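You operate a simulated robot arm through the tools that you are given. There is no shell and no other tool.

Carry out the task below with a simulated robot arm. There is one attempt and no reset: what you move stays moved.

Task
Scoop the spare flour back into its canister, up to 500 ml.
Fine: it lies in the steel bowl; lay the lid aside, use the cream scoop, put the scoop down and cover the canister again.

It is judged by the outcome, as a careful person would: the job done as asked, and still so three seconds after it is handed in. It fails if anything else is knocked over, pushed out of place, dropped, spilled or broken. A push-on lid holds only when it is set on centred and level and pressed home; a screw cap is set on level and turned clockwise until tight.

Robot
A 7-joint arm with a three-finger gripper, fixed in place. Base frame: the origin is at the foot of the arm, x ahead of it, y to its left, z up; the work surface is at about z = 900. Units: mm, degrees, N and s.
Its first joint turns from -166.0 to 166.0 degrees. Payload 2.69 kg.
Tool frame: the origin (TCP) lies between the finger pads and is the grasp point; the fingertips stand 30 mm ahead of it; z points along the fingers, y is the line along which they close. The gripper opens to 128 mm. The gripper's body begins 117 mm behind the TCP.
Orientation is told as [roll, pitch, yaw] about the base's x, y, z axes, in that order, counted from this pose: with the fingers straight down and closing along the base's y, the tool's x points along the base's -x, its y along +y and its z along -z.

Tools
- The arm moves only by the tool drive_tool. Its argument "plan" is a list of rows, each a list of 7 numbers: the turn, a rotation vector about the tool's x, y, z in units of 180 degrees (1.0 is 180 degrees), then the shift along the tool's x, y, z in units of 250 mm (1.0 is 250 mm), then the opening, from 0 (shut) to 1 (fully open). In form: [[ax, ay, az, dx, dy, dz, gripper], ...]. A call has 1 to 20 rows; each row is the pose to reach, as a shift and turn from the pose commanded when the call began, along the tool's axes at that moment. A call with a number of a shift or a turn outside -1 to 1 is refused whole. A row lasts 0.2 s, in which the tool goes at most 50 mm and 8.6 degrees; a call with a longer step from one row to the next is refused whole, and so is a gripper value outside its range. Where a pose cannot be reached the arm comes as near as it can. A force on the tool above 40 N (or 10 N above the force at the start of the call, whichever is more), or a blocked arm, ends the call early, and 0.2 s more pass. The fingers move at their own pace and stop on an object; they squeeze with about 27 N. The grip force told is the motor's: it shows also when the fingers shut on nothing. Time passes only in rows, and 0.2 s behind the last, so rows that repeat a pose let the fingers close. The reply holds the time, the measured pose of the TCP, the force on the tool along the base axes, the opening and the grip force, in the units named above and with some noise, with the torque about the TCP (base axes, N m) and any sound that the robot's microphone picked up, and new pictures: "views" is both (left out), scene, wrist or none.
- Cameras (640 x 400 px; columns grow to the right, rows downward): "scene" is fixed at [219.5, 500.6, 1560]; the picture's right is [-0.15, -0.99, 0.00], its down [-0.64, 0.10, -0.76] and it looks along [0.75, -0.11, -0.65] (base axes); focal length 328 px, centre (320, 200). "wrist" rides on the gripper at [58, 54, -131] in the tool frame; the picture's right is [-0.68, 0.74, 0.00], its down [-0.62, -0.57, -0.55] and it looks along [-0.40, -0.37, 0.84] (tool axes); focal length 234 px, centre (320, 200). There is no depth. A picture from a camera that has moved, and an enlarged one, comes with that camera's place and axes in the base frame and with its lens.
- raise_lower(by): slides the trunk up (or, below 0, down) by that many mm; the arm rides with it, the base frame stays. It gives what a move gives, with no picture.
- enlarge(camera, box): a new picture of the part [left, top, right, bottom] of that camera's present view, enlarged. No time passes.
- hand_in(): hands the job in; it is judged then, once.

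Places have to be worked out from the pictures, the camera data and where the tool is seen. Open the gripper and draw the arm clear of the work before you hand the job in, unless the task says otherwise.

The tools are called after "Emit:" by a JSON object that holds its "name" and its "arguments". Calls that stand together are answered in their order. drive_tool: Moves the arm, as the interface text tells. Its arguments: {"type":"object","properties":{"plan":{"type":"array"},"views":{"type":"string","enum":["both","scene","wrist","none"]}},"required":["plan"]} The other tools are called the same way: raise_lower (by) slides the trunk up or down; enlarge (camera, box) takes an enlarged picture of a part of a camera's view; hand_in () hands the job in.

At the start:

```text
time_s: 0.0
tool_pos: [460.7, 435.8, 1372.1]
tool_rot: [0.0, 0.0, 0.0]
wrist_force: [-0.1, 0.4, 0.4]
ft_torque: [-0.02, 0.0, -0.02]
finger_gap: 127.9
gripper_force: 0.1
trunk travel left (down, up): [-150.0, 200.0]
```

scene: 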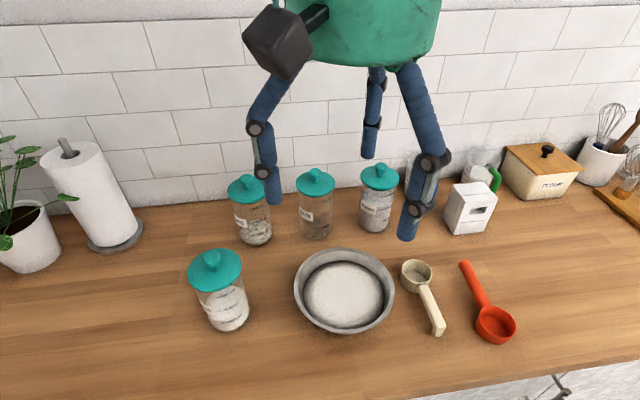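
wrist: 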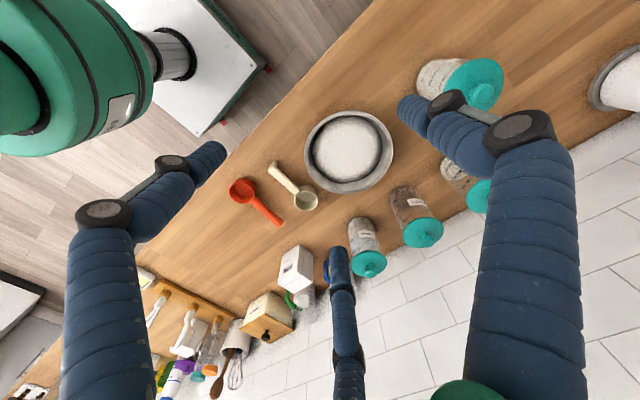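

I'll look closer at the work area to find which canister is the flour canister and to read any labels and volume marks.

Emit:
{"name": "enlarge", "arguments": {"camera": "scene", "box": [170, 230, 330, 350]}}

Emit:
{"name": "enlarge", "arguments": {"camera": "scene", "box": [280, 230, 540, 360]}}

Emit:
{"name": "enlarge", "arguments": {"camera": "scene", "box": [210, 150, 410, 260]}}

Emit:
{"name": "enlarge", "arguments": {"camera": "wrist", "box": [220, 40, 540, 290]}}

```text
3.33 times, centred on (250, 290) of scene
camera zoom: at [219.5, 500.6, 1560.0], right [-0.15, -0.99, 0.0], down [-0.64, 0.1, -0.76], along [0.75, -0.11, -0.65], focal length 1092 px, centre (553, -100)
```

zoom: 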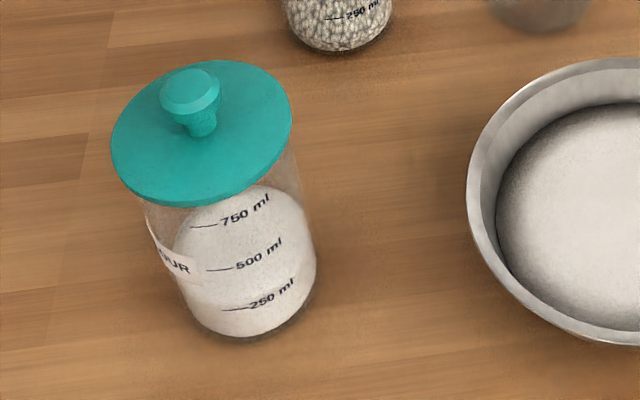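

```text
2.46 times, centred on (410, 295) of scene
camera zoom: at [219.5, 500.6, 1560.0], right [-0.15, -0.99, 0.0], down [-0.64, 0.1, -0.76], along [0.75, -0.11, -0.65], focal length 806 px, centre (98, -34)
```

zoom: 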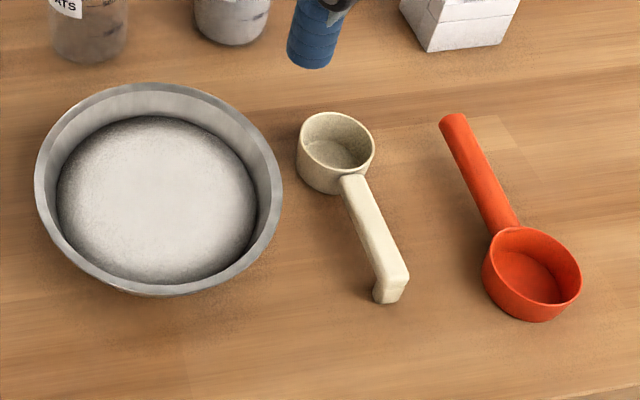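

```text
3.20 times, centred on (310, 205) of scene
camera zoom: at [219.5, 500.6, 1560.0], right [-0.15, -0.99, 0.0], down [-0.64, 0.1, -0.76], along [0.75, -0.11, -0.65], focal length 1048 px, centre (352, 184)
```

zoom: 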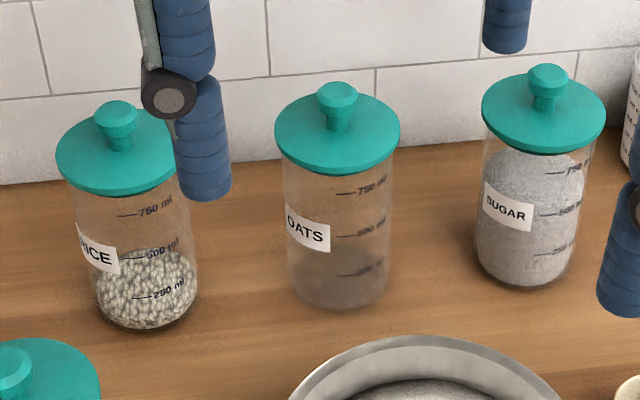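

```text
1.60 times, centred on (380, 165) of wrist
camera zoom: at [403.2, 488.8, 1503.8], right [0.68, 0.74, 0.0], down [0.62, -0.57, 0.55], along [0.4, -0.37, -0.84], focal length 375 px, centre (224, 256)
```

zoom: 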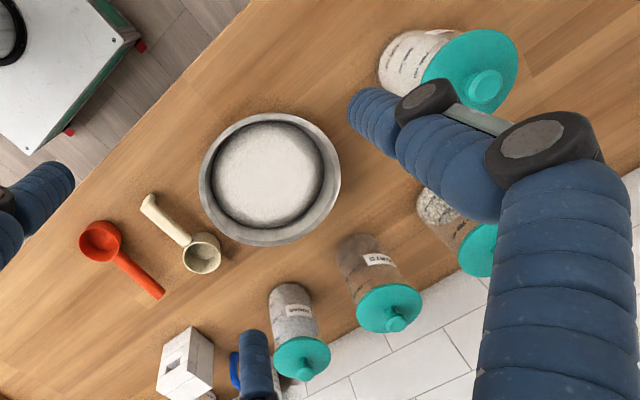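

The flour canister is the near-left one (about x 615, y 640), the bowl is near (600, 393), and the cream scoop has its cup near (652, 209) with the handle towards the robot. I'll enlarge the canister and the scoop more before moving.

Emit:
{"name": "enlarge", "arguments": {"camera": "scene", "box": [185, 245, 265, 335]}}

Emit:
{"name": "enlarge", "arguments": {"camera": "scene", "box": [390, 250, 460, 345]}}

Emit:
{"name": "enlarge", "arguments": {"camera": "scene", "box": [285, 240, 405, 340]}}

```text
4.44 times, centred on (225, 290) of scene
camera zoom: at [219.5, 500.6, 1560.0], right [-0.15, -0.99, 0.0], down [-0.64, 0.1, -0.76], along [0.75, -0.11, -0.65], focal length 1456 px, centre (742, -200)
```

zoom: 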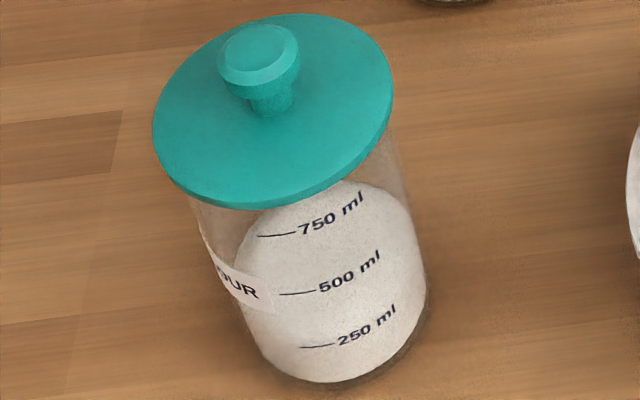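

```text
4.21 times, centred on (425, 298) of scene
camera zoom: at [219.5, 500.6, 1560.0], right [-0.15, -0.99, 0.0], down [-0.64, 0.1, -0.76], along [0.75, -0.11, -0.65], focal length 1379 px, centre (-122, -210)
```

zoom: 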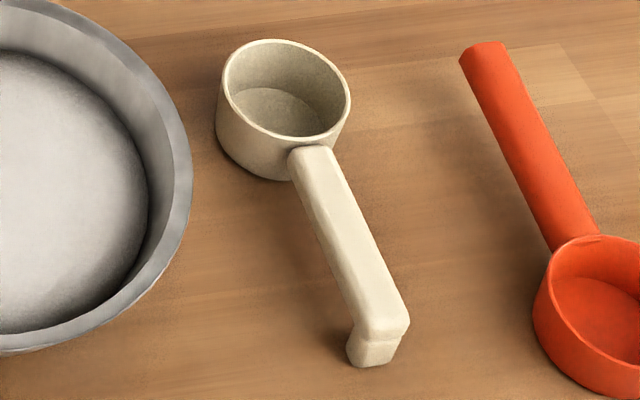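

```text
4.00 times, centred on (345, 290) of scene
camera zoom: at [219.5, 500.6, 1560.0], right [-0.15, -0.99, 0.0], down [-0.64, 0.1, -0.76], along [0.75, -0.11, -0.65], focal length 1310 px, centre (220, -160)
```

zoom: 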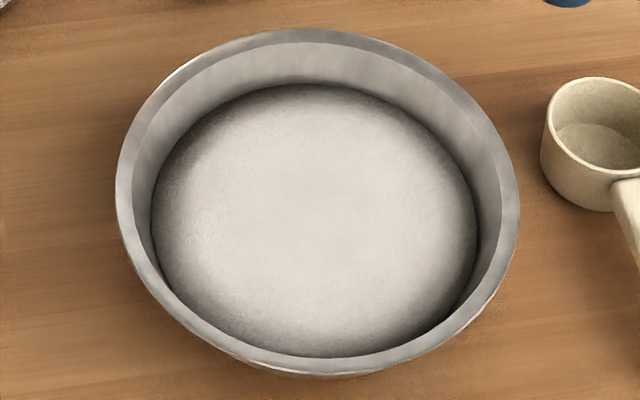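

The flour in the canister looks to stand a little above the 250 ml mark. I'll move the tool to the front-left side at (470, 640, 1200), well clear above everything, to view the canister from the wrist camera.

Emit:
{"name": "drive_tool", "arguments": {"plan": [[0, 0, 0, -0.006, 0.117, 0.098, 1], [0, 0, 0, -0.012, 0.234, 0.196, 1], [0, 0, 0, -0.018, 0.351, 0.294, 1], [0, 0, 0, -0.024, 0.468, 0.392, 1], [0, 0, 0, -0.03, 0.585, 0.49, 1], [0, 0, 0, -0.035, 0.702, 0.588, 1], [0, 0, 0, -0.037, 0.817, 0.688, 1], [0, 0, 0, -0.037, 0.817, 0.688, 1]], "views": "both"}}

```text
time_s: 1.8
tool_pos: [469.3, 641.5, 1197.9]
tool_rot: [-0.1, 0.0, 0.0]
wrist_force: [-0.8, 1.9, -0.5]
ft_torque: [-0.03, 0.01, 0.0]
finger_gap: 127.8
gripper_force: 0.1
trunk travel left (down, up): [-150.0, 200.0]
camera wrist: at [410.6, 694.4, 1330.0], right [0.68, 0.74, 0.0], down [0.62, -0.57, 0.55], along [0.4, -0.37, -0.84], focal length 234 px, centre (320, 200)
```

scene: 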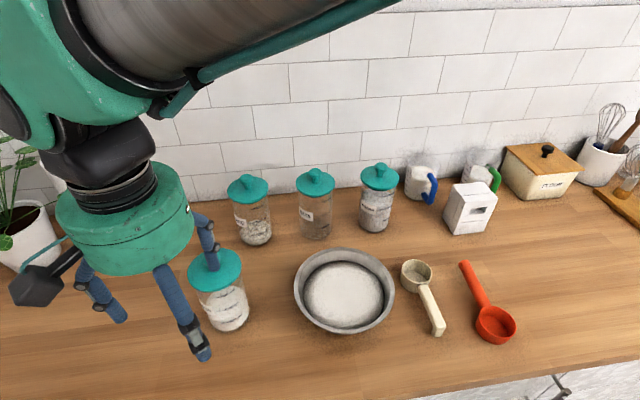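
wrist: 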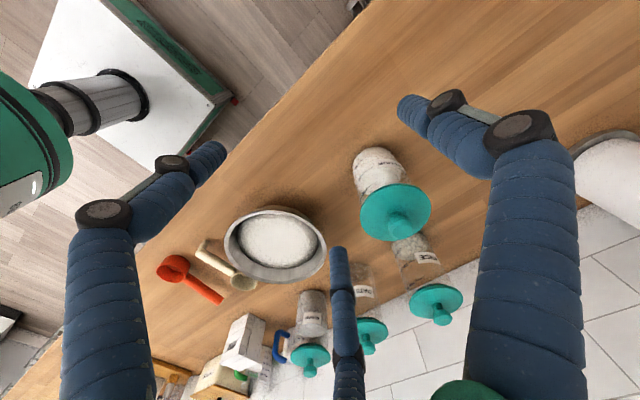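

The canister is visible in both pictures. The hand is drawn with three blue fingers, so I'll close the gripper in free air to see how they meet, then reopen partway.

Emit:
{"name": "drive_tool", "arguments": {"plan": [[0, 0, 0, 0, 0, 0, 0.5], [0, 0, 0, 0, 0, 0, 0.25], [0, 0, 0, 0, 0, 0, 0.25], [0, 0, 0, 0, 0, 0, 0.25]], "views": "both"}}

Emit:
{"name": "enlarge", "arguments": {"camera": "wrist", "box": [310, 120, 450, 260]}}

Emit:
{"name": "enlarge", "arguments": {"camera": "scene", "box": [50, 200, 270, 370]}}

```text
time_s: 2.8
tool_pos: [468.8, 639.5, 1199.6]
tool_rot: [0.0, 0.0, 0.1]
wrist_force: [0.9, -0.1, -0.4]
ft_torque: [0.01, 0.03, 0.04]
finger_gap: 32.0
gripper_force: 0.0
trunk travel left (down, up): [-150.0, 200.0]
camera wrist: at [410.3, 693.4, 1330.6], right [0.68, 0.74, 0.0], down [0.62, -0.57, 0.55], along [0.4, -0.37, -0.84], focal length 234 px, centre (320, 200)
```

scene: 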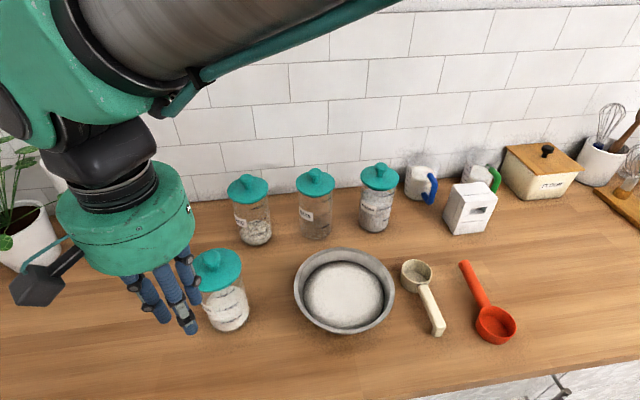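
wrist: 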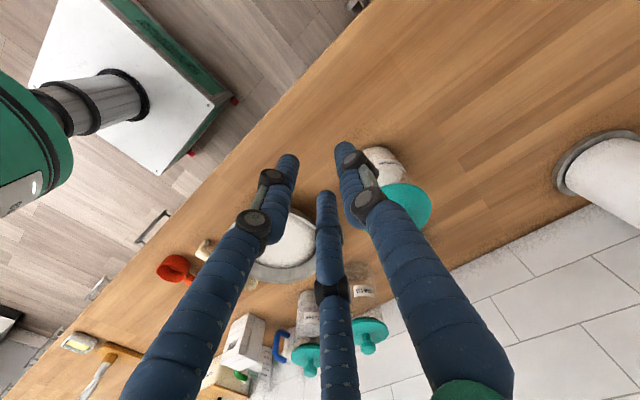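

```text
2.86 times, centred on (380, 190) of wrist
camera zoom: at [410.3, 693.4, 1330.6], right [0.68, 0.74, 0.0], down [0.62, -0.57, 0.55], along [0.4, -0.37, -0.84], focal length 669 px, centre (149, 229)
```

zoom: 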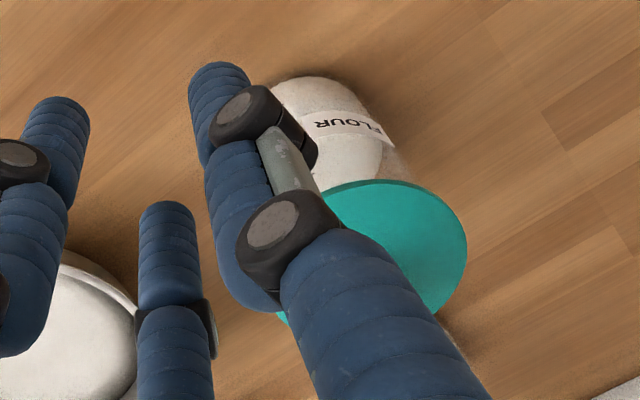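

```text
2.35 times, centred on (160, 285) of scene
camera zoom: at [219.5, 500.6, 1560.0], right [-0.15, -0.99, 0.0], down [-0.64, 0.1, -0.76], along [0.75, -0.11, -0.65], focal length 771 px, centre (696, 0)
```

zoom: 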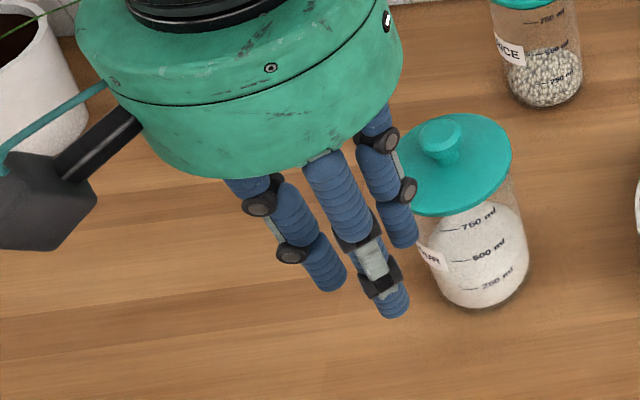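

With a 32 mm gap the fingers meet symmetrically about the TCP as told. Triangulating both cameras puts the flour lid's knob top at about (625, 640, 1100); I'll move above it with the fingers half open.

Emit:
{"name": "drive_tool", "arguments": {"plan": [[0, 0, 0, -0.15, 0, 0, 0.5], [0, 0, 0, -0.3, 0, 0, 0.5], [0, 0, 0, -0.45, 0, 0, 0.5], [0, 0, 0, -0.6, 0, 0.04, 0.5], [0, 0, 0, -0.624, 0, 0.08, 0.5], [0, 0, 0, -0.624, 0, 0.08, 0.5]], "views": "both"}}

Emit:
{"name": "enlarge", "arguments": {"camera": "wrist", "box": [220, 100, 420, 280]}}

Emit:
{"name": "enlarge", "arguments": {"camera": "scene", "box": [150, 180, 290, 340]}}

```text
time_s: 4.2
tool_pos: [626.3, 641.3, 1180.6]
tool_rot: [0.0, 0.0, 0.1]
wrist_force: [-0.5, -1.0, -0.3]
ft_torque: [0.04, -0.03, -0.02]
finger_gap: 64.0
gripper_force: 0.1
trunk travel left (down, up): [-150.0, 200.0]
camera wrist: at [568.0, 693.3, 1312.1], right [0.68, 0.74, 0.0], down [0.62, -0.57, 0.55], along [0.4, -0.37, -0.84], focal length 234 px, centre (320, 200)
```

scene: 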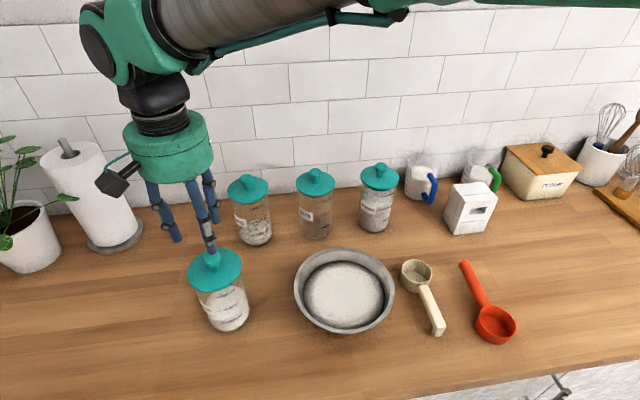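
wrist: 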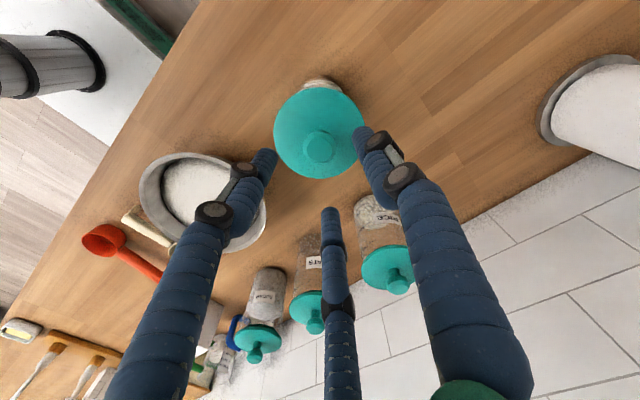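

```text
2.22 times, centred on (320, 190) of wrist
camera zoom: at [568.0, 693.3, 1312.1], right [0.68, 0.74, 0.0], down [0.62, -0.57, 0.55], along [0.4, -0.37, -0.84], focal length 520 px, centre (320, 222)
```

zoom: 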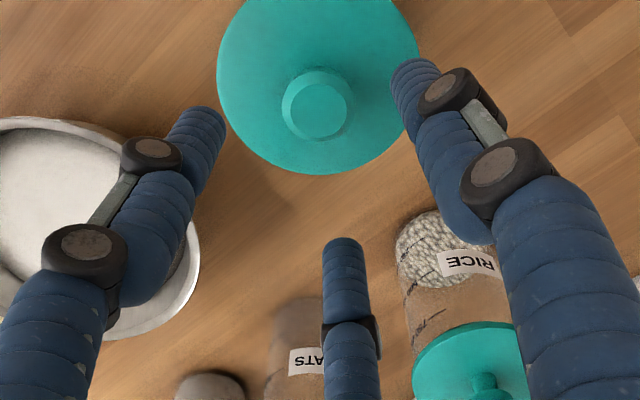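

```text
2.50 times, centred on (220, 260) of scene
camera zoom: at [219.5, 500.6, 1560.0], right [-0.15, -0.99, 0.0], down [-0.64, 0.1, -0.76], along [0.75, -0.11, -0.65], focal length 819 px, centre (570, 50)
```

zoom: 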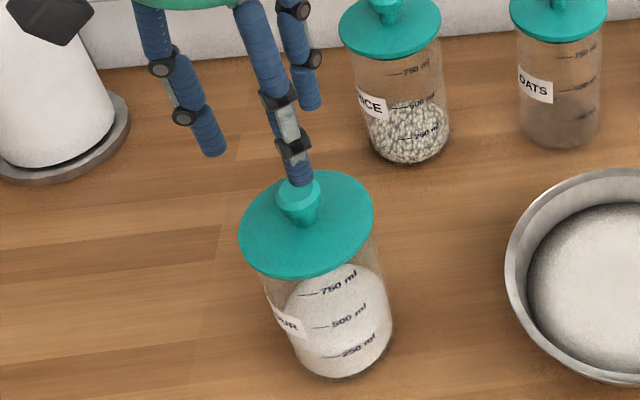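

The wrist view puts the knob at (624.7, 640.5), so I'm centred within 2 mm. I'll descend to z 1101 (tips about 5 mm above the lid disc) and close on the knob head.

Emit:
{"name": "drive_tool", "arguments": {"plan": [[0, 0, 0, 0.006, -0.002, 0.1, 0.5], [0, 0, 0, 0.006, -0.002, 0.2, 0.5], [0, 0, 0, 0.006, -0.002, 0.28, 0.5], [0, 0, 0, 0.006, -0.002, 0.316, 0.5], [0, 0, 0, 0.006, -0.002, 0.316, 0.4], [0, 0, 0, 0.006, -0.002, 0.316, 0.2], [0, 0, 0, 0.006, -0.002, 0.316, 0.1], [0, 0, 0, 0.006, -0.002, 0.316, 0.1]], "views": "both"}}

Emit:
{"name": "enlarge", "arguments": {"camera": "scene", "box": [150, 180, 290, 340]}}

```text
time_s: 6.0
tool_pos: [624.6, 640.7, 1102.4]
tool_rot: [0.0, 0.0, -0.1]
wrist_force: [0.9, -0.3, -0.1]
ft_torque: [-0.01, 0.0, -0.01]
finger_gap: 29.3
gripper_force: 26.8
trunk travel left (down, up): [-150.0, 200.0]
camera wrist: at [566.9, 693.3, 1232.8], right [0.68, 0.74, 0.0], down [0.62, -0.57, 0.55], along [0.4, -0.37, -0.84], focal length 234 px, centre (320, 200)
```

scene: 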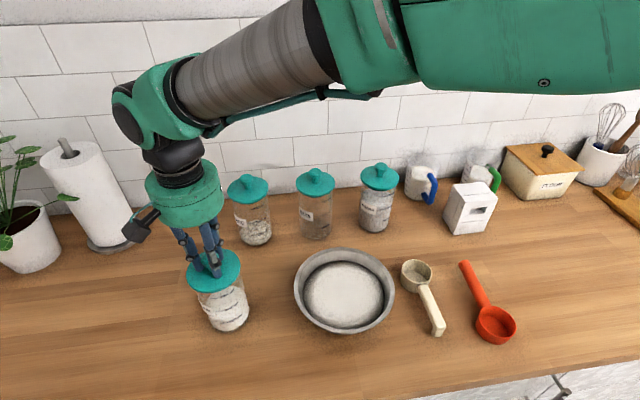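
wrist: 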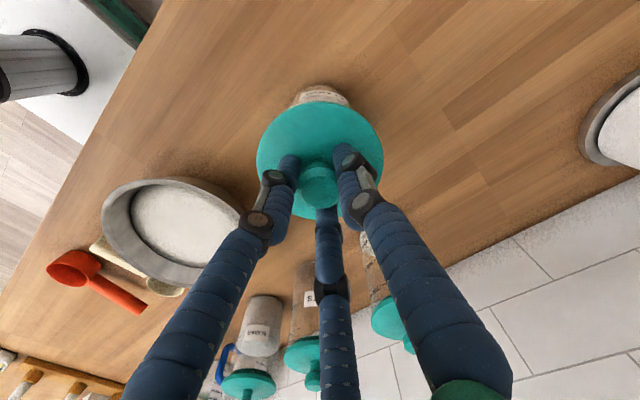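

```text
2.50 times, centred on (220, 260) of scene
camera zoom: at [219.5, 500.6, 1560.0], right [-0.15, -0.99, 0.0], down [-0.64, 0.1, -0.76], along [0.75, -0.11, -0.65], focal length 819 px, centre (570, 50)
```

zoom: 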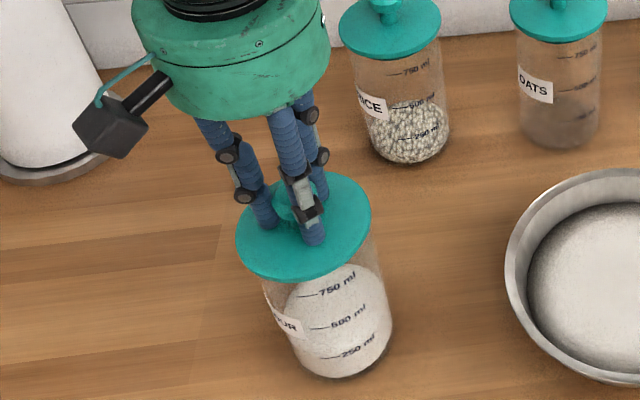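

The knob is held (gap 29.3 mm, 26.8 N). I'll draw the lid straight up slowly by 25 mm and check that only the lid rises.

Emit:
{"name": "drive_tool", "arguments": {"plan": [[0, 0, 0, 0, 0, -0.008, 0.1], [0, 0, 0, 0, 0, -0.02, 0.1], [0, 0, 0, 0, 0, -0.035, 0.1], [0, 0, 0, 0, 0, -0.05, 0.1], [0, 0, 0, 0, 0, -0.075, 0.1], [0, 0, 0, 0, 0, -0.1, 0.1]], "views": "both"}}

Emit:
{"name": "enlarge", "arguments": {"camera": "scene", "box": [150, 180, 290, 340]}}

```text
time_s: 7.4
tool_pos: [624.6, 638.8, 1126.7]
tool_rot: [0.0, 0.0, 0.1]
wrist_force: [0.6, 0.6, -0.5]
ft_torque: [-0.01, -0.01, -0.01]
finger_gap: 29.4
gripper_force: 27.5
trunk travel left (down, up): [-150.0, 200.0]
camera wrist: at [566.7, 692.2, 1258.1], right [0.68, 0.74, 0.0], down [0.62, -0.57, 0.55], along [0.4, -0.37, -0.84], focal length 234 px, centre (320, 200)
```

scene: 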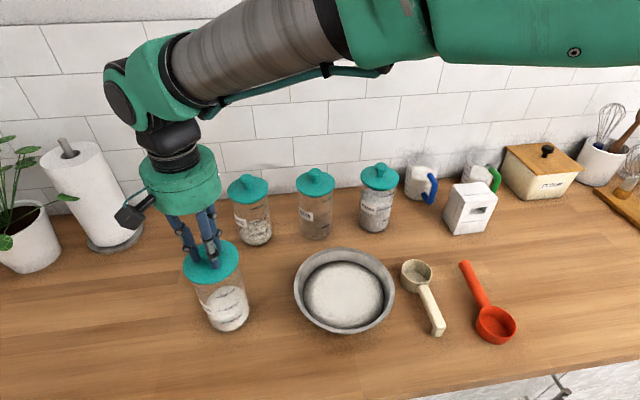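
wrist: 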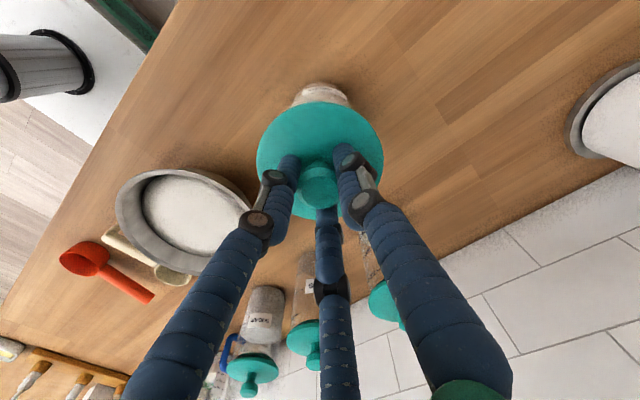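

```text
2.50 times, centred on (220, 260) of scene
camera zoom: at [219.5, 500.6, 1560.0], right [-0.15, -0.99, 0.0], down [-0.64, 0.1, -0.76], along [0.75, -0.11, -0.65], focal length 819 px, centre (570, 50)
```

zoom: 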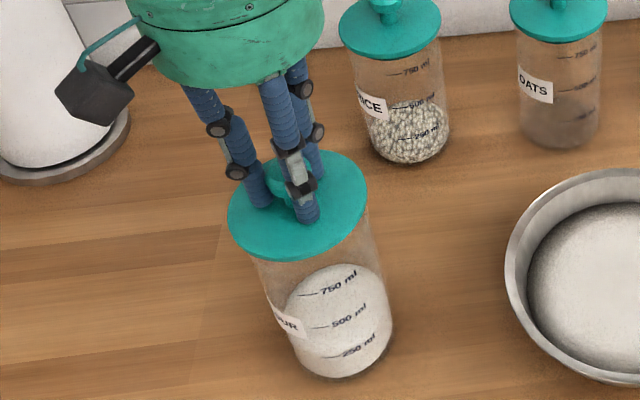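

The lid came free with no force and the canister stayed put. I'll raise it further to z 1200 and look at its underside/plug.

Emit:
{"name": "drive_tool", "arguments": {"plan": [[0, 0, 0, 0, 0, -0.1, 0.1], [0, 0, 0, 0, 0, -0.2, 0.1], [0, 0, 0, 0, 0, -0.29, 0.1], [0, 0, 0, 0, 0, -0.29, 0.1]], "views": "scene"}}

Emit:
{"name": "enlarge", "arguments": {"camera": "scene", "box": [150, 180, 290, 340]}}

Emit:
{"name": "enlarge", "arguments": {"camera": "wrist", "box": [230, 60, 410, 230]}}

```text
time_s: 8.4
tool_pos: [625.1, 638.6, 1199.1]
tool_rot: [0.0, -0.1, 0.0]
wrist_force: [-0.3, 0.3, 0.1]
ft_torque: [0.0, -0.02, 0.0]
finger_gap: 29.3
gripper_force: 26.9
trunk travel left (down, up): [-150.0, 200.0]
```

scene: 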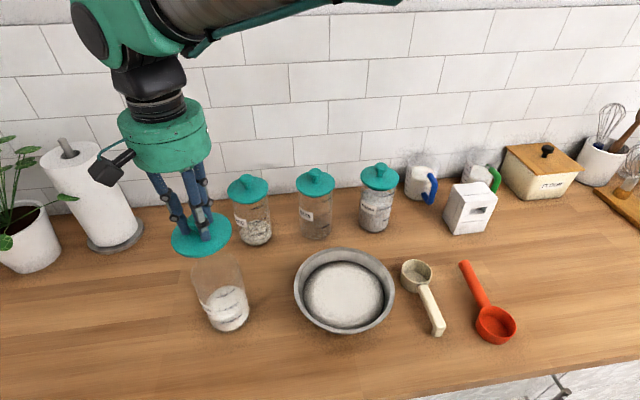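

```text
2.50 times, centred on (220, 260) of scene
camera zoom: at [219.5, 500.6, 1560.0], right [-0.15, -0.99, 0.0], down [-0.64, 0.1, -0.76], along [0.75, -0.11, -0.65], focal length 819 px, centre (570, 50)
```

zoom: 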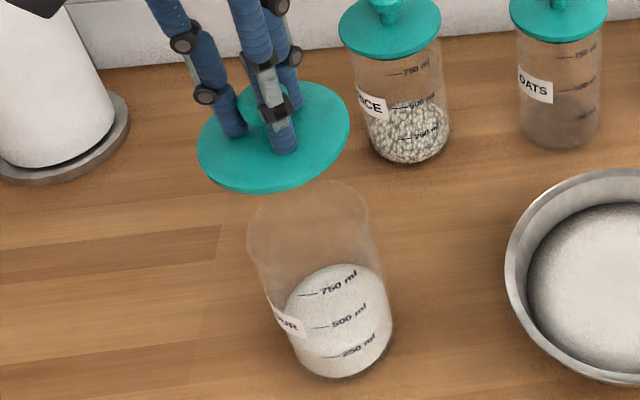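

```text
2.35 times, centred on (320, 145) of wrist
camera zoom: at [566.3, 692.4, 1330.4], right [0.68, 0.74, 0.0], down [0.62, -0.57, 0.55], along [0.4, -0.37, -0.84], focal length 551 px, centre (320, 329)
```

zoom: 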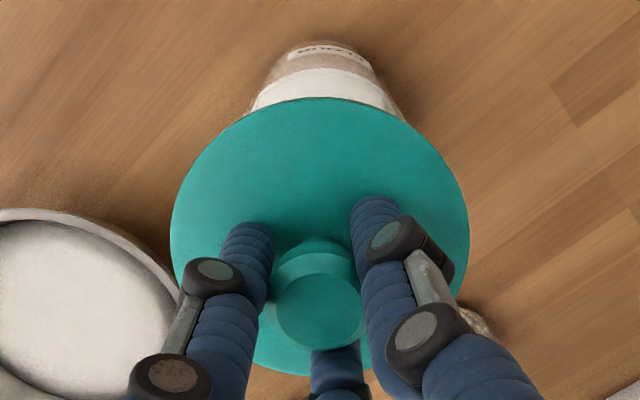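

The lid is clear. I'll carry it to the empty spot left-front at (530, 750) and lower to z 972, short of the table, then feel down.

Emit:
{"name": "drive_tool", "arguments": {"plan": [[0, 0, 0, 0.09, 0.11, 0, 0.1], [0, 0, 0, 0.19, 0.22, 0, 0.1], [0, 0, 0, 0.29, 0.34, 0, 0.1], [0, 0, 0, 0.38, 0.446, 0, 0.1], [0, 0, 0, 0.38, 0.446, 0.15, 0.1], [0, 0, 0, 0.38, 0.446, 0.3, 0.1], [0, 0, 0, 0.38, 0.446, 0.45, 0.1], [0, 0, 0, 0.38, 0.446, 0.6, 0.1], [0, 0, 0, 0.38, 0.446, 0.75, 0.1], [0, 0, 0, 0.38, 0.446, 0.85, 0.1], [0, 0, 0, 0.38, 0.446, 0.9, 0.1], [0, 0, 0, 0.38, 0.446, 0.9, 0.1]], "views": "both"}}

Emit:
{"name": "enlarge", "arguments": {"camera": "scene", "box": [90, 240, 290, 400]}}

```text
time_s: 11.0
tool_pos: [528.7, 751.8, 974.3]
tool_rot: [0.1, 0.0, 0.0]
wrist_force: [-0.1, 0.1, 0.1]
ft_torque: [0.03, -0.03, 0.0]
finger_gap: 29.2
gripper_force: 27.0
trunk travel left (down, up): [-150.0, 200.0]
camera wrist: at [470.5, 805.1, 1105.6], right [0.68, 0.74, 0.0], down [0.62, -0.57, 0.55], along [0.4, -0.37, -0.84], focal length 234 px, centre (320, 200)
```

scene: 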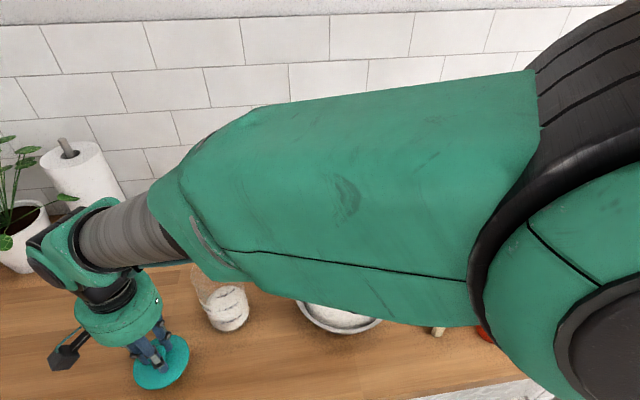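
wrist: 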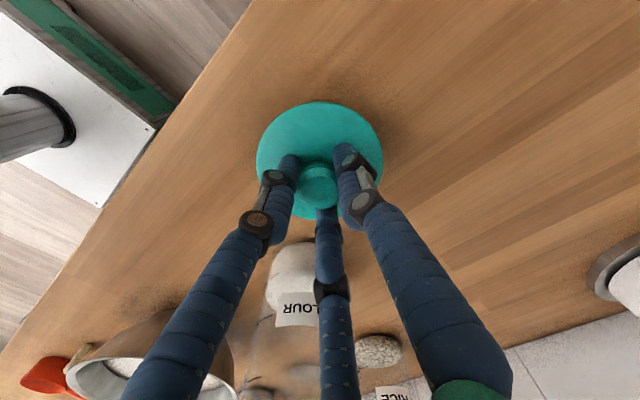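

```text
2.50 times, centred on (190, 320) of scene
camera zoom: at [219.5, 500.6, 1560.0], right [-0.15, -0.99, 0.0], down [-0.64, 0.1, -0.76], along [0.75, -0.11, -0.65], focal length 819 px, centre (645, -100)
```

zoom: 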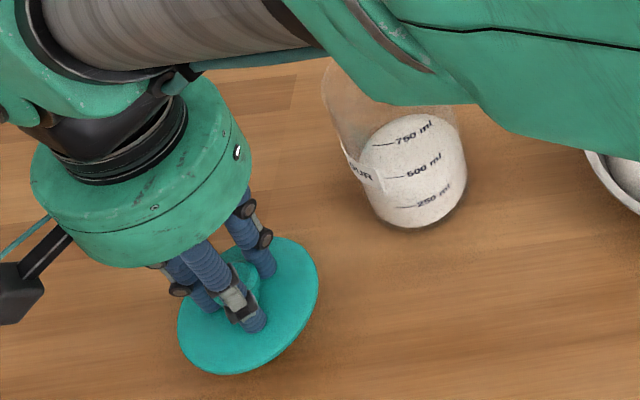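

The lid hovers over clear table. I'll feel down slowly in small steps watching the force.

Emit:
{"name": "drive_tool", "arguments": {"plan": [[0, 0, 0, 0, 0, 0.012, 0.1], [0, 0, 0, 0, 0, 0.024, 0.1], [0, 0, 0, 0, 0, 0.036, 0.1], [0, 0, 0, 0, 0, 0.048, 0.1], [0, 0, 0, 0, 0, 0.056, 0.1]], "views": "scene"}}

Emit:
{"name": "enlarge", "arguments": {"camera": "scene", "box": [110, 300, 230, 400]}}

```text
time_s: 12.2
tool_pos: [529.8, 751.5, 959.4]
tool_rot: [0.0, 0.0, 0.0]
wrist_force: [-1.2, -0.1, -1.1]
ft_torque: [-0.01, 0.02, -0.01]
finger_gap: 29.1
gripper_force: 26.9
trunk travel left (down, up): [-150.0, 200.0]
```

scene: 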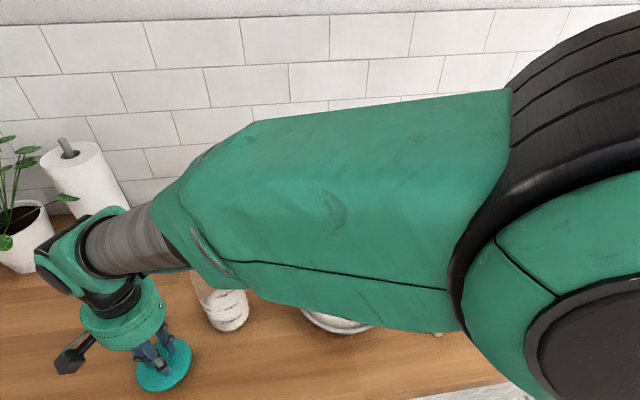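

```text
4.00 times, centred on (170, 350) of scene
camera zoom: at [219.5, 500.6, 1560.0], right [-0.15, -0.99, 0.0], down [-0.64, 0.1, -0.76], along [0.75, -0.11, -0.65], focal length 1310 px, centre (920, -400)
```

zoom: 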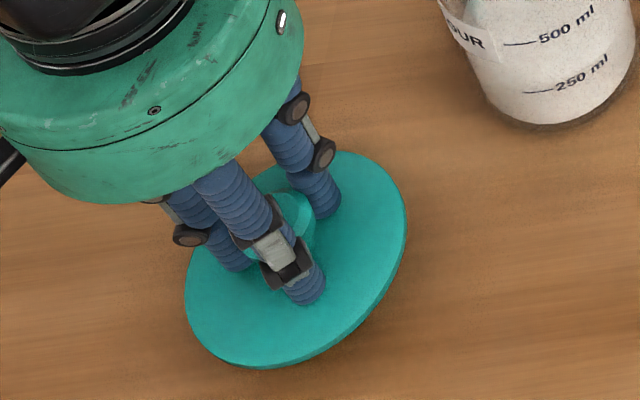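

No contact yet at z 959 and the lid's shadow still shows a small gap. I'll keep feeling down in 1.5–2 mm steps.

Emit:
{"name": "drive_tool", "arguments": {"plan": [[0, 0, 0, 0, 0, 0.008, 0.1], [0, 0, 0, 0, 0, 0.016, 0.1], [0, 0, 0, 0, 0, 0.022, 0.1], [0, 0, 0, 0, 0, 0.028, 0.1]], "views": "none"}}

```text
time_s: 13.2
tool_pos: [530.3, 750.8, 952.4]
tool_rot: [0.0, 0.0, 0.0]
wrist_force: [0.4, -0.4, 0.5]
ft_torque: [0.04, 0.06, 0.02]
finger_gap: 29.2
gripper_force: 27.5
trunk travel left (down, up): [-150.0, 200.0]
```

Emit:
{"name": "drive_tool", "arguments": {"plan": [[0, 0, 0, 0, 0, 0.006, 0.1], [0, 0, 0, 0, 0, 0.012, 0.1], [0, 0, 0, 0, 0, 0.018, 0.1], [0, 0, 0, 0, 0, 0.018, 0.1]], "views": "scene"}}

Emit:
{"name": "enlarge", "arguments": {"camera": "scene", "box": [110, 300, 230, 400]}}

```text
time_s: 14.2
tool_pos: [531.6, 749.5, 950.2]
tool_rot: [0.0, 0.0, 0.0]
wrist_force: [3.9, 0.4, 18.9]
ft_torque: [0.0, -0.12, 0.04]
finger_gap: 29.4
gripper_force: 26.8
trunk travel left (down, up): [-150.0, 200.0]
```

scene: 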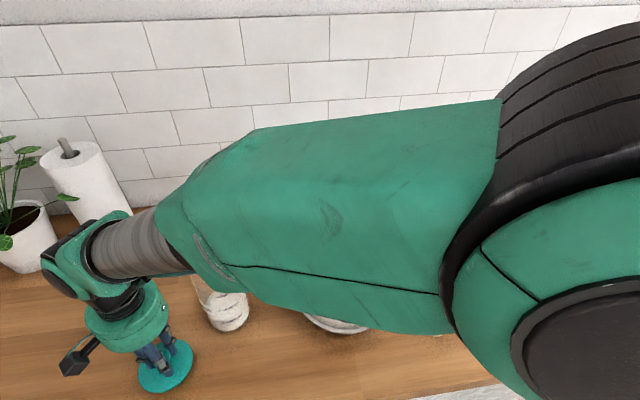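

```text
4.00 times, centred on (170, 350) of scene
camera zoom: at [219.5, 500.6, 1560.0], right [-0.15, -0.99, 0.0], down [-0.64, 0.1, -0.76], along [0.75, -0.11, -0.65], focal length 1310 px, centre (920, -400)
```

zoom: 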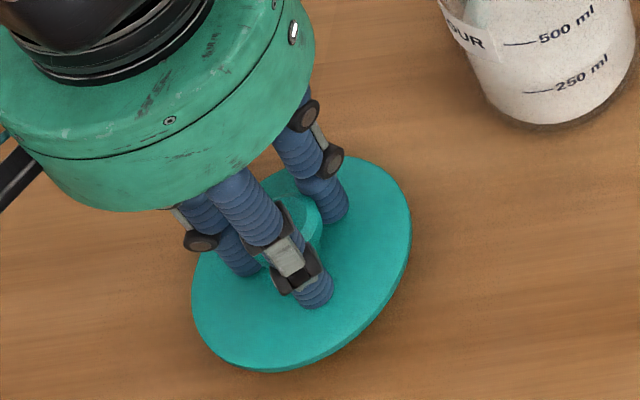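

The lid touched the table at z ≈ 950.5 (19 N upward). I'll relieve the pressure, open the fingers, and rise straight up.

Emit:
{"name": "drive_tool", "arguments": {"plan": [[0, 0, 0, 0, 0, -0.008, 0.1], [0, 0, 0, 0, 0, -0.008, 0.3], [0, 0, 0, 0, 0, -0.008, 0.5], [0, 0, 0, 0, 0, -0.008, 0.5], [0, 0, 0, 0, 0, -0.06, 0.5], [0, 0, 0, 0, 0, -0.2, 0.5], [0, 0, 0, 0, 0, -0.4, 0.5], [0, 0, 0, 0, 0, -0.6, 0.5], [0, 0, 0, 0, 0, -0.8, 0.5], [0, 0, 0, 0, 0, -1.0, 0.5]], "views": "both"}}

Emit:
{"name": "enlarge", "arguments": {"camera": "scene", "box": [110, 250, 290, 400]}}

```text
time_s: 16.4
tool_pos: [527.9, 751.6, 1199.0]
tool_rot: [-0.1, -0.1, 0.0]
wrist_force: [0.6, -1.0, 1.1]
ft_torque: [0.0, -0.02, -0.04]
finger_gap: 63.8
gripper_force: 0.2
trunk travel left (down, up): [-150.0, 200.0]
camera wrist: at [470.2, 804.6, 1329.5], right [0.68, 0.74, 0.0], down [0.62, -0.57, 0.55], along [0.4, -0.37, -0.84], focal length 234 px, centre (320, 200)
```

scene: 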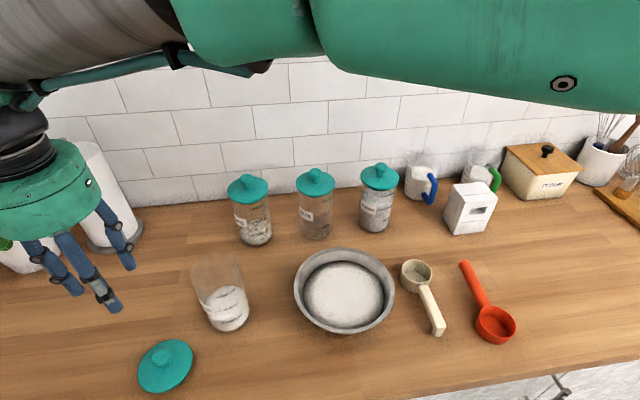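
wrist: 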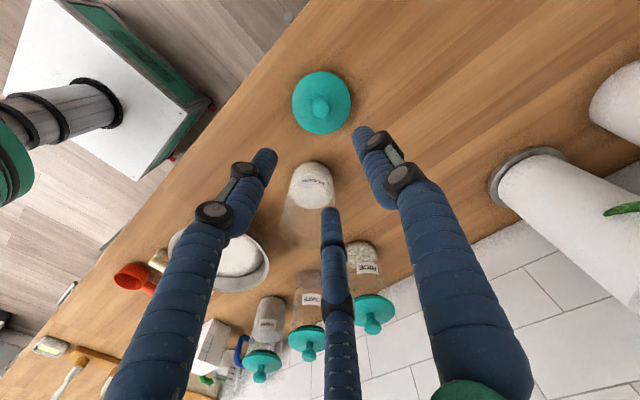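

```text
2.67 times, centred on (200, 325) of scene
camera zoom: at [219.5, 500.6, 1560.0], right [-0.15, -0.99, 0.0], down [-0.64, 0.1, -0.76], along [0.75, -0.11, -0.65], focal length 873 px, centre (640, -133)
```

zoom: 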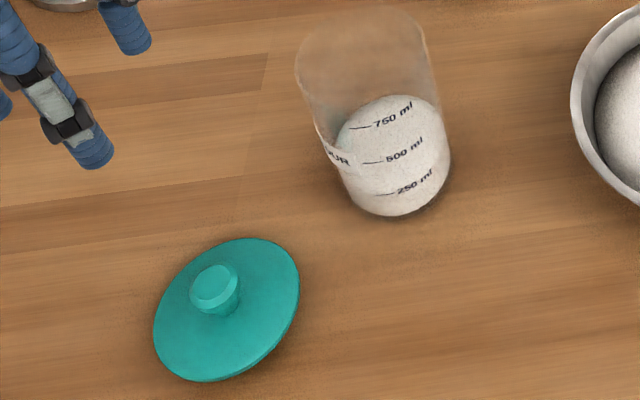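

The lid now rests on the table at about (530, 751). Let me look at the open canister in the wrist view to judge the flour level.

Emit:
{"name": "enlarge", "arguments": {"camera": "wrist", "box": [250, 140, 370, 240]}}

Emit:
{"name": "enlarge", "arguments": {"camera": "scene", "box": [180, 245, 260, 340]}}

```text
4.00 times, centred on (310, 190) of wrist
camera zoom: at [470.2, 804.6, 1329.5], right [0.68, 0.74, 0.0], down [0.62, -0.57, 0.55], along [0.4, -0.37, -0.84], focal length 937 px, centre (360, 240)
```

zoom: 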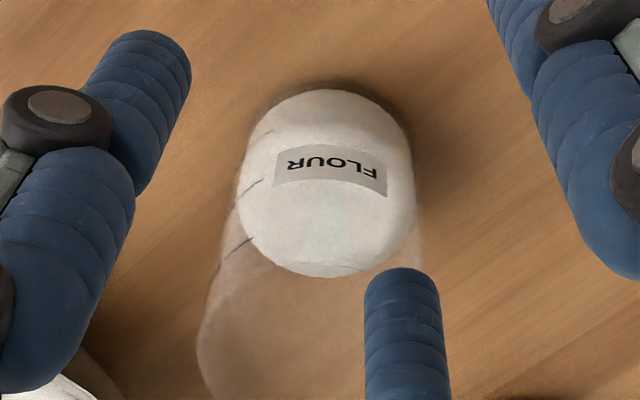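

```text
4.21 times, centred on (220, 292) of scene
camera zoom: at [219.5, 500.6, 1560.0], right [-0.15, -0.99, 0.0], down [-0.64, 0.1, -0.76], along [0.75, -0.11, -0.65], focal length 1379 px, centre (741, -190)
```

zoom: 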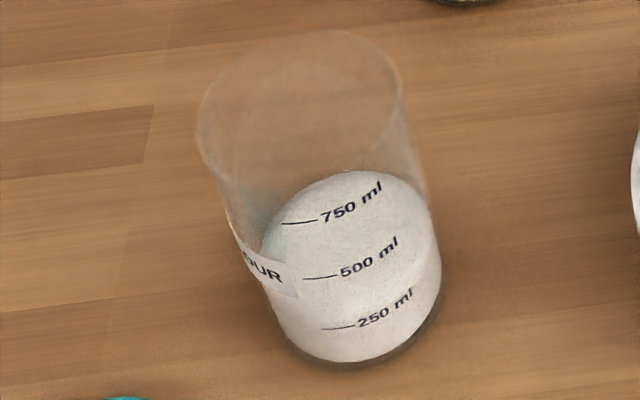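

By geometry the marks sit at z ≈ 951 / 994 / 1038 and the flour stands near z ≈ 961, roughly 300 ml, so about 200 ml is wanted. Next I travel to the cream scoop at safe height, opening the fingers fully for a clear wrist view.

Emit:
{"name": "drive_tool", "arguments": {"plan": [[0, 0, 0, 0, -0.19, -0.03, 0.5], [0, 0, 0, 0, -0.38, -0.06, 0.7], [0, 0, 0, 0, -0.57, -0.08, 1], [0, 0, 0, 0, -0.76, -0.08, 1], [0, 0, 0, 0, -0.95, -0.08, 1]], "views": "none"}}

Emit:
{"name": "drive_tool", "arguments": {"plan": [[0, 0, 0, 0, -0.19, 0, 1], [0, 0, 0, 0, -0.38, 0, 1], [0, 0, 0, 0, -0.57, 0, 1], [0, 0, 0, 0, -0.76, 0, 1], [0, 0, 0, 0, -0.95, 0, 1], [0, 0, 0, 0, -0.95, 0, 1]], "views": "none"}}

Emit:
{"name": "drive_tool", "arguments": {"plan": [[0, 0, 0, -0.04, -0.15, 0.1, 1], [0, 0, 0, -0.04, -0.24, 0.2, 1], [0, 0, 0, -0.04, -0.24, 0.27, 1], [0, 0, 0, -0.04, -0.24, 0.27, 1]], "views": "both"}}

Emit:
{"name": "enlarge", "arguments": {"camera": "wrist", "box": [240, 40, 440, 240]}}

Emit:
{"name": "enlarge", "arguments": {"camera": "scene", "box": [390, 250, 460, 345]}}

```text
time_s: 17.6
tool_pos: [528.0, 515.9, 1217.2]
tool_rot: [0.0, 0.0, 0.1]
wrist_force: [-0.2, 0.6, -0.2]
ft_torque: [0.0, 0.03, -0.03]
finger_gap: 128.1
gripper_force: 0.1
trunk travel left (down, up): [-150.0, 200.0]
```

```text
time_s: 19.0
tool_pos: [528.8, 274.2, 1218.7]
tool_rot: [0.0, 0.1, 0.1]
wrist_force: [0.7, -0.6, 0.1]
ft_torque: [0.08, 0.02, 0.03]
finger_gap: 128.1
gripper_force: 0.1
trunk travel left (down, up): [-150.0, 200.0]
```

```text
time_s: 20.0
tool_pos: [539.2, 216.1, 1150.6]
tool_rot: [0.0, 0.0, 0.0]
wrist_force: [0.8, 0.2, 0.0]
ft_torque: [-0.01, 0.01, 0.01]
finger_gap: 128.0
gripper_force: 0.1
trunk travel left (down, up): [-150.0, 200.0]
camera wrist: at [480.9, 268.6, 1281.3], right [0.68, 0.74, 0.0], down [0.62, -0.57, 0.55], along [0.4, -0.37, -0.84], focal length 234 px, centre (320, 200)
```

scene: 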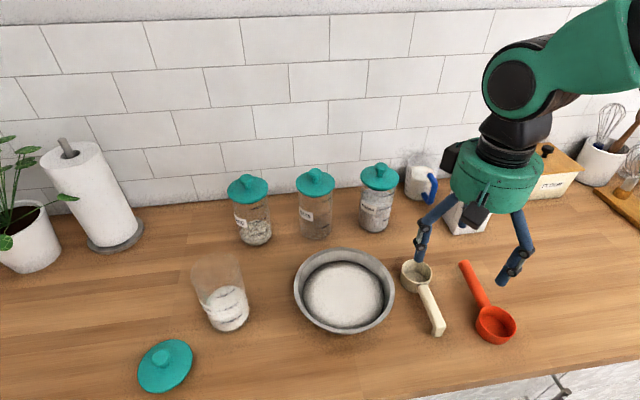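
wrist: 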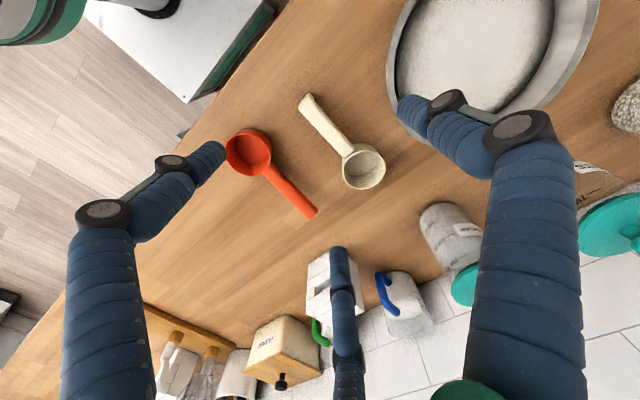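

```text
2.00 times, centred on (340, 140) of wrist
camera zoom: at [480.9, 268.6, 1281.3], right [0.68, 0.74, 0.0], down [0.62, -0.57, 0.55], along [0.4, -0.37, -0.84], focal length 468 px, centre (280, 320)
```

zoom: 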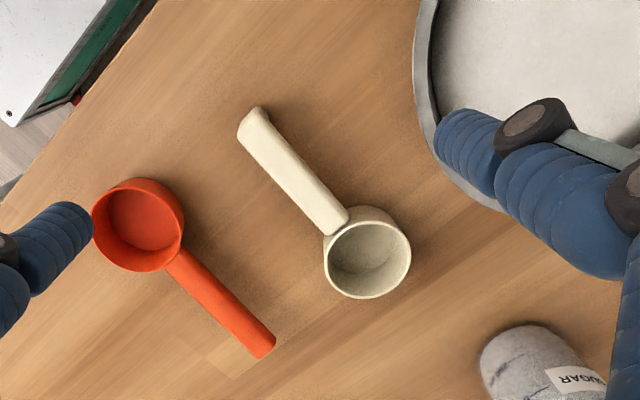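

```text
4.21 times, centred on (425, 298) of scene
camera zoom: at [219.5, 500.6, 1560.0], right [-0.15, -0.99, 0.0], down [-0.64, 0.1, -0.76], along [0.75, -0.11, -0.65], focal length 1379 px, centre (-122, -210)
```

zoom: 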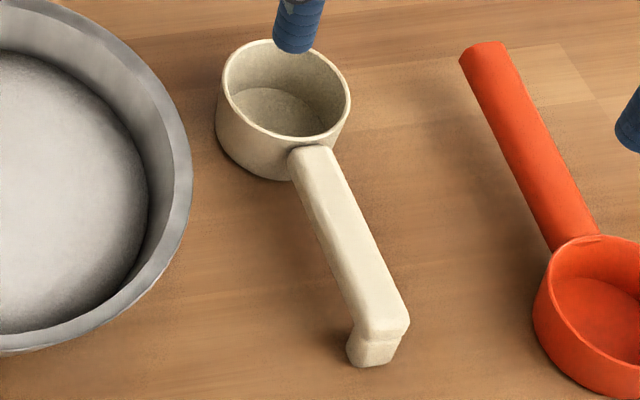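

Triangulation: cup rim centre ≈ (644, 212, 949), handle runs level at z ≈ 944–950 back to (509, 217), about 21 mm wide. I'll tilt the tool 40° so the fingers point forward-down (leaves room for dipping later) and go to a pre-grasp point behind and above the handle.

Emit:
{"name": "drive_tool", "arguments": {"plan": [[0.0006, -0.037, 0.0018, 0.032, 0, 0.08, 0.7], [0.0012, -0.074, 0.0035, 0.064, -0.001, 0.16, 0.5], [0.0018, -0.111, 0.0053, 0.096, -0.002, 0.24, 0.4], [0.0025, -0.148, 0.007, 0.128, -0.002, 0.32, 0.4], [0.0031, -0.185, 0.0088, 0.16, -0.003, 0.41, 0.4], [0.0037, -0.2222, 0.0106, 0.192, -0.003, 0.489, 0.4], [0.0037, -0.2222, 0.0106, 0.192, -0.003, 0.489, 0.4]], "views": "both"}}

Emit:
{"name": "enlarge", "arguments": {"camera": "wrist", "box": [220, 60, 420, 240]}}

Emit:
{"name": "enlarge", "arguments": {"camera": "scene", "box": [370, 220, 490, 350]}}

```text
time_s: 21.6
tool_pos: [492.3, 216.8, 1027.1]
tool_rot: [0.0, -40.1, -2.0]
wrist_force: [0.7, 1.0, -0.1]
ft_torque: [-0.06, 0.05, -0.06]
finger_gap: 51.3
gripper_force: 0.0
trunk travel left (down, up): [-150.0, 200.0]
camera wrist: at [366.7, 274.2, 1090.5], right [0.54, 0.72, 0.43], down [0.1, -0.57, 0.82], along [0.83, -0.4, -0.38], focal length 234 px, centre (320, 200)
```

scene: 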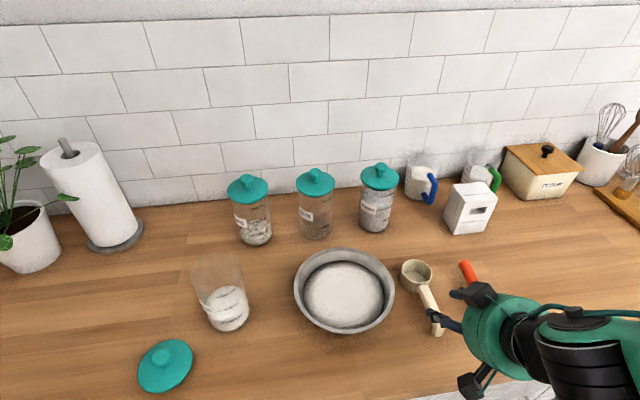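
wrist: 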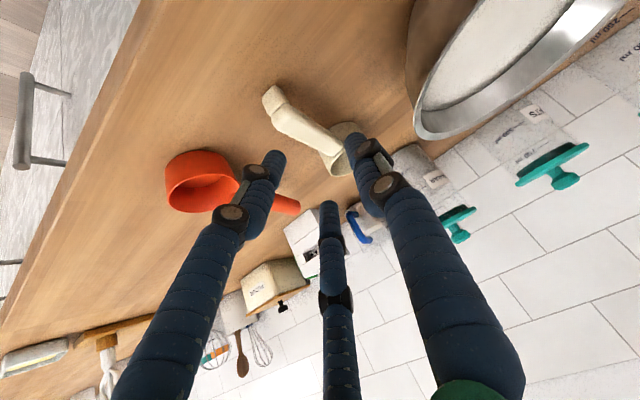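

```text
2.22 times, centred on (320, 150) of wrist
camera zoom: at [366.7, 274.2, 1090.5], right [0.54, 0.72, 0.43], down [0.1, -0.57, 0.82], along [0.83, -0.4, -0.38], focal length 520 px, centre (320, 311)
```

zoom: 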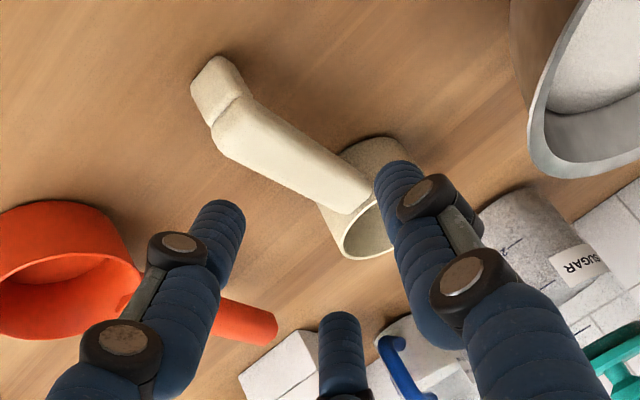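

```text
3.08 times, centred on (430, 285) of scene
camera zoom: at [219.5, 500.6, 1560.0], right [-0.15, -0.99, 0.0], down [-0.64, 0.1, -0.76], along [0.75, -0.11, -0.65], focal length 1008 px, centre (-18, -62)
```

zoom: 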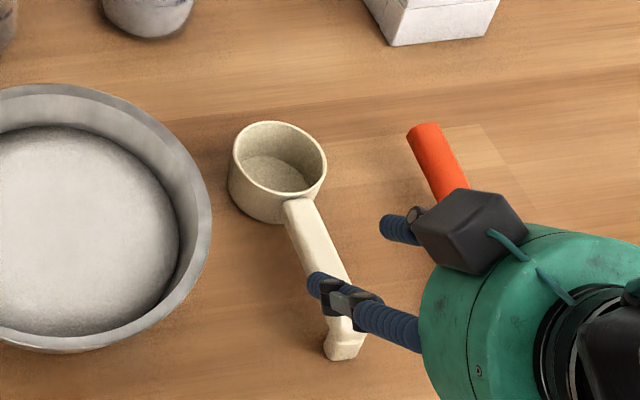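

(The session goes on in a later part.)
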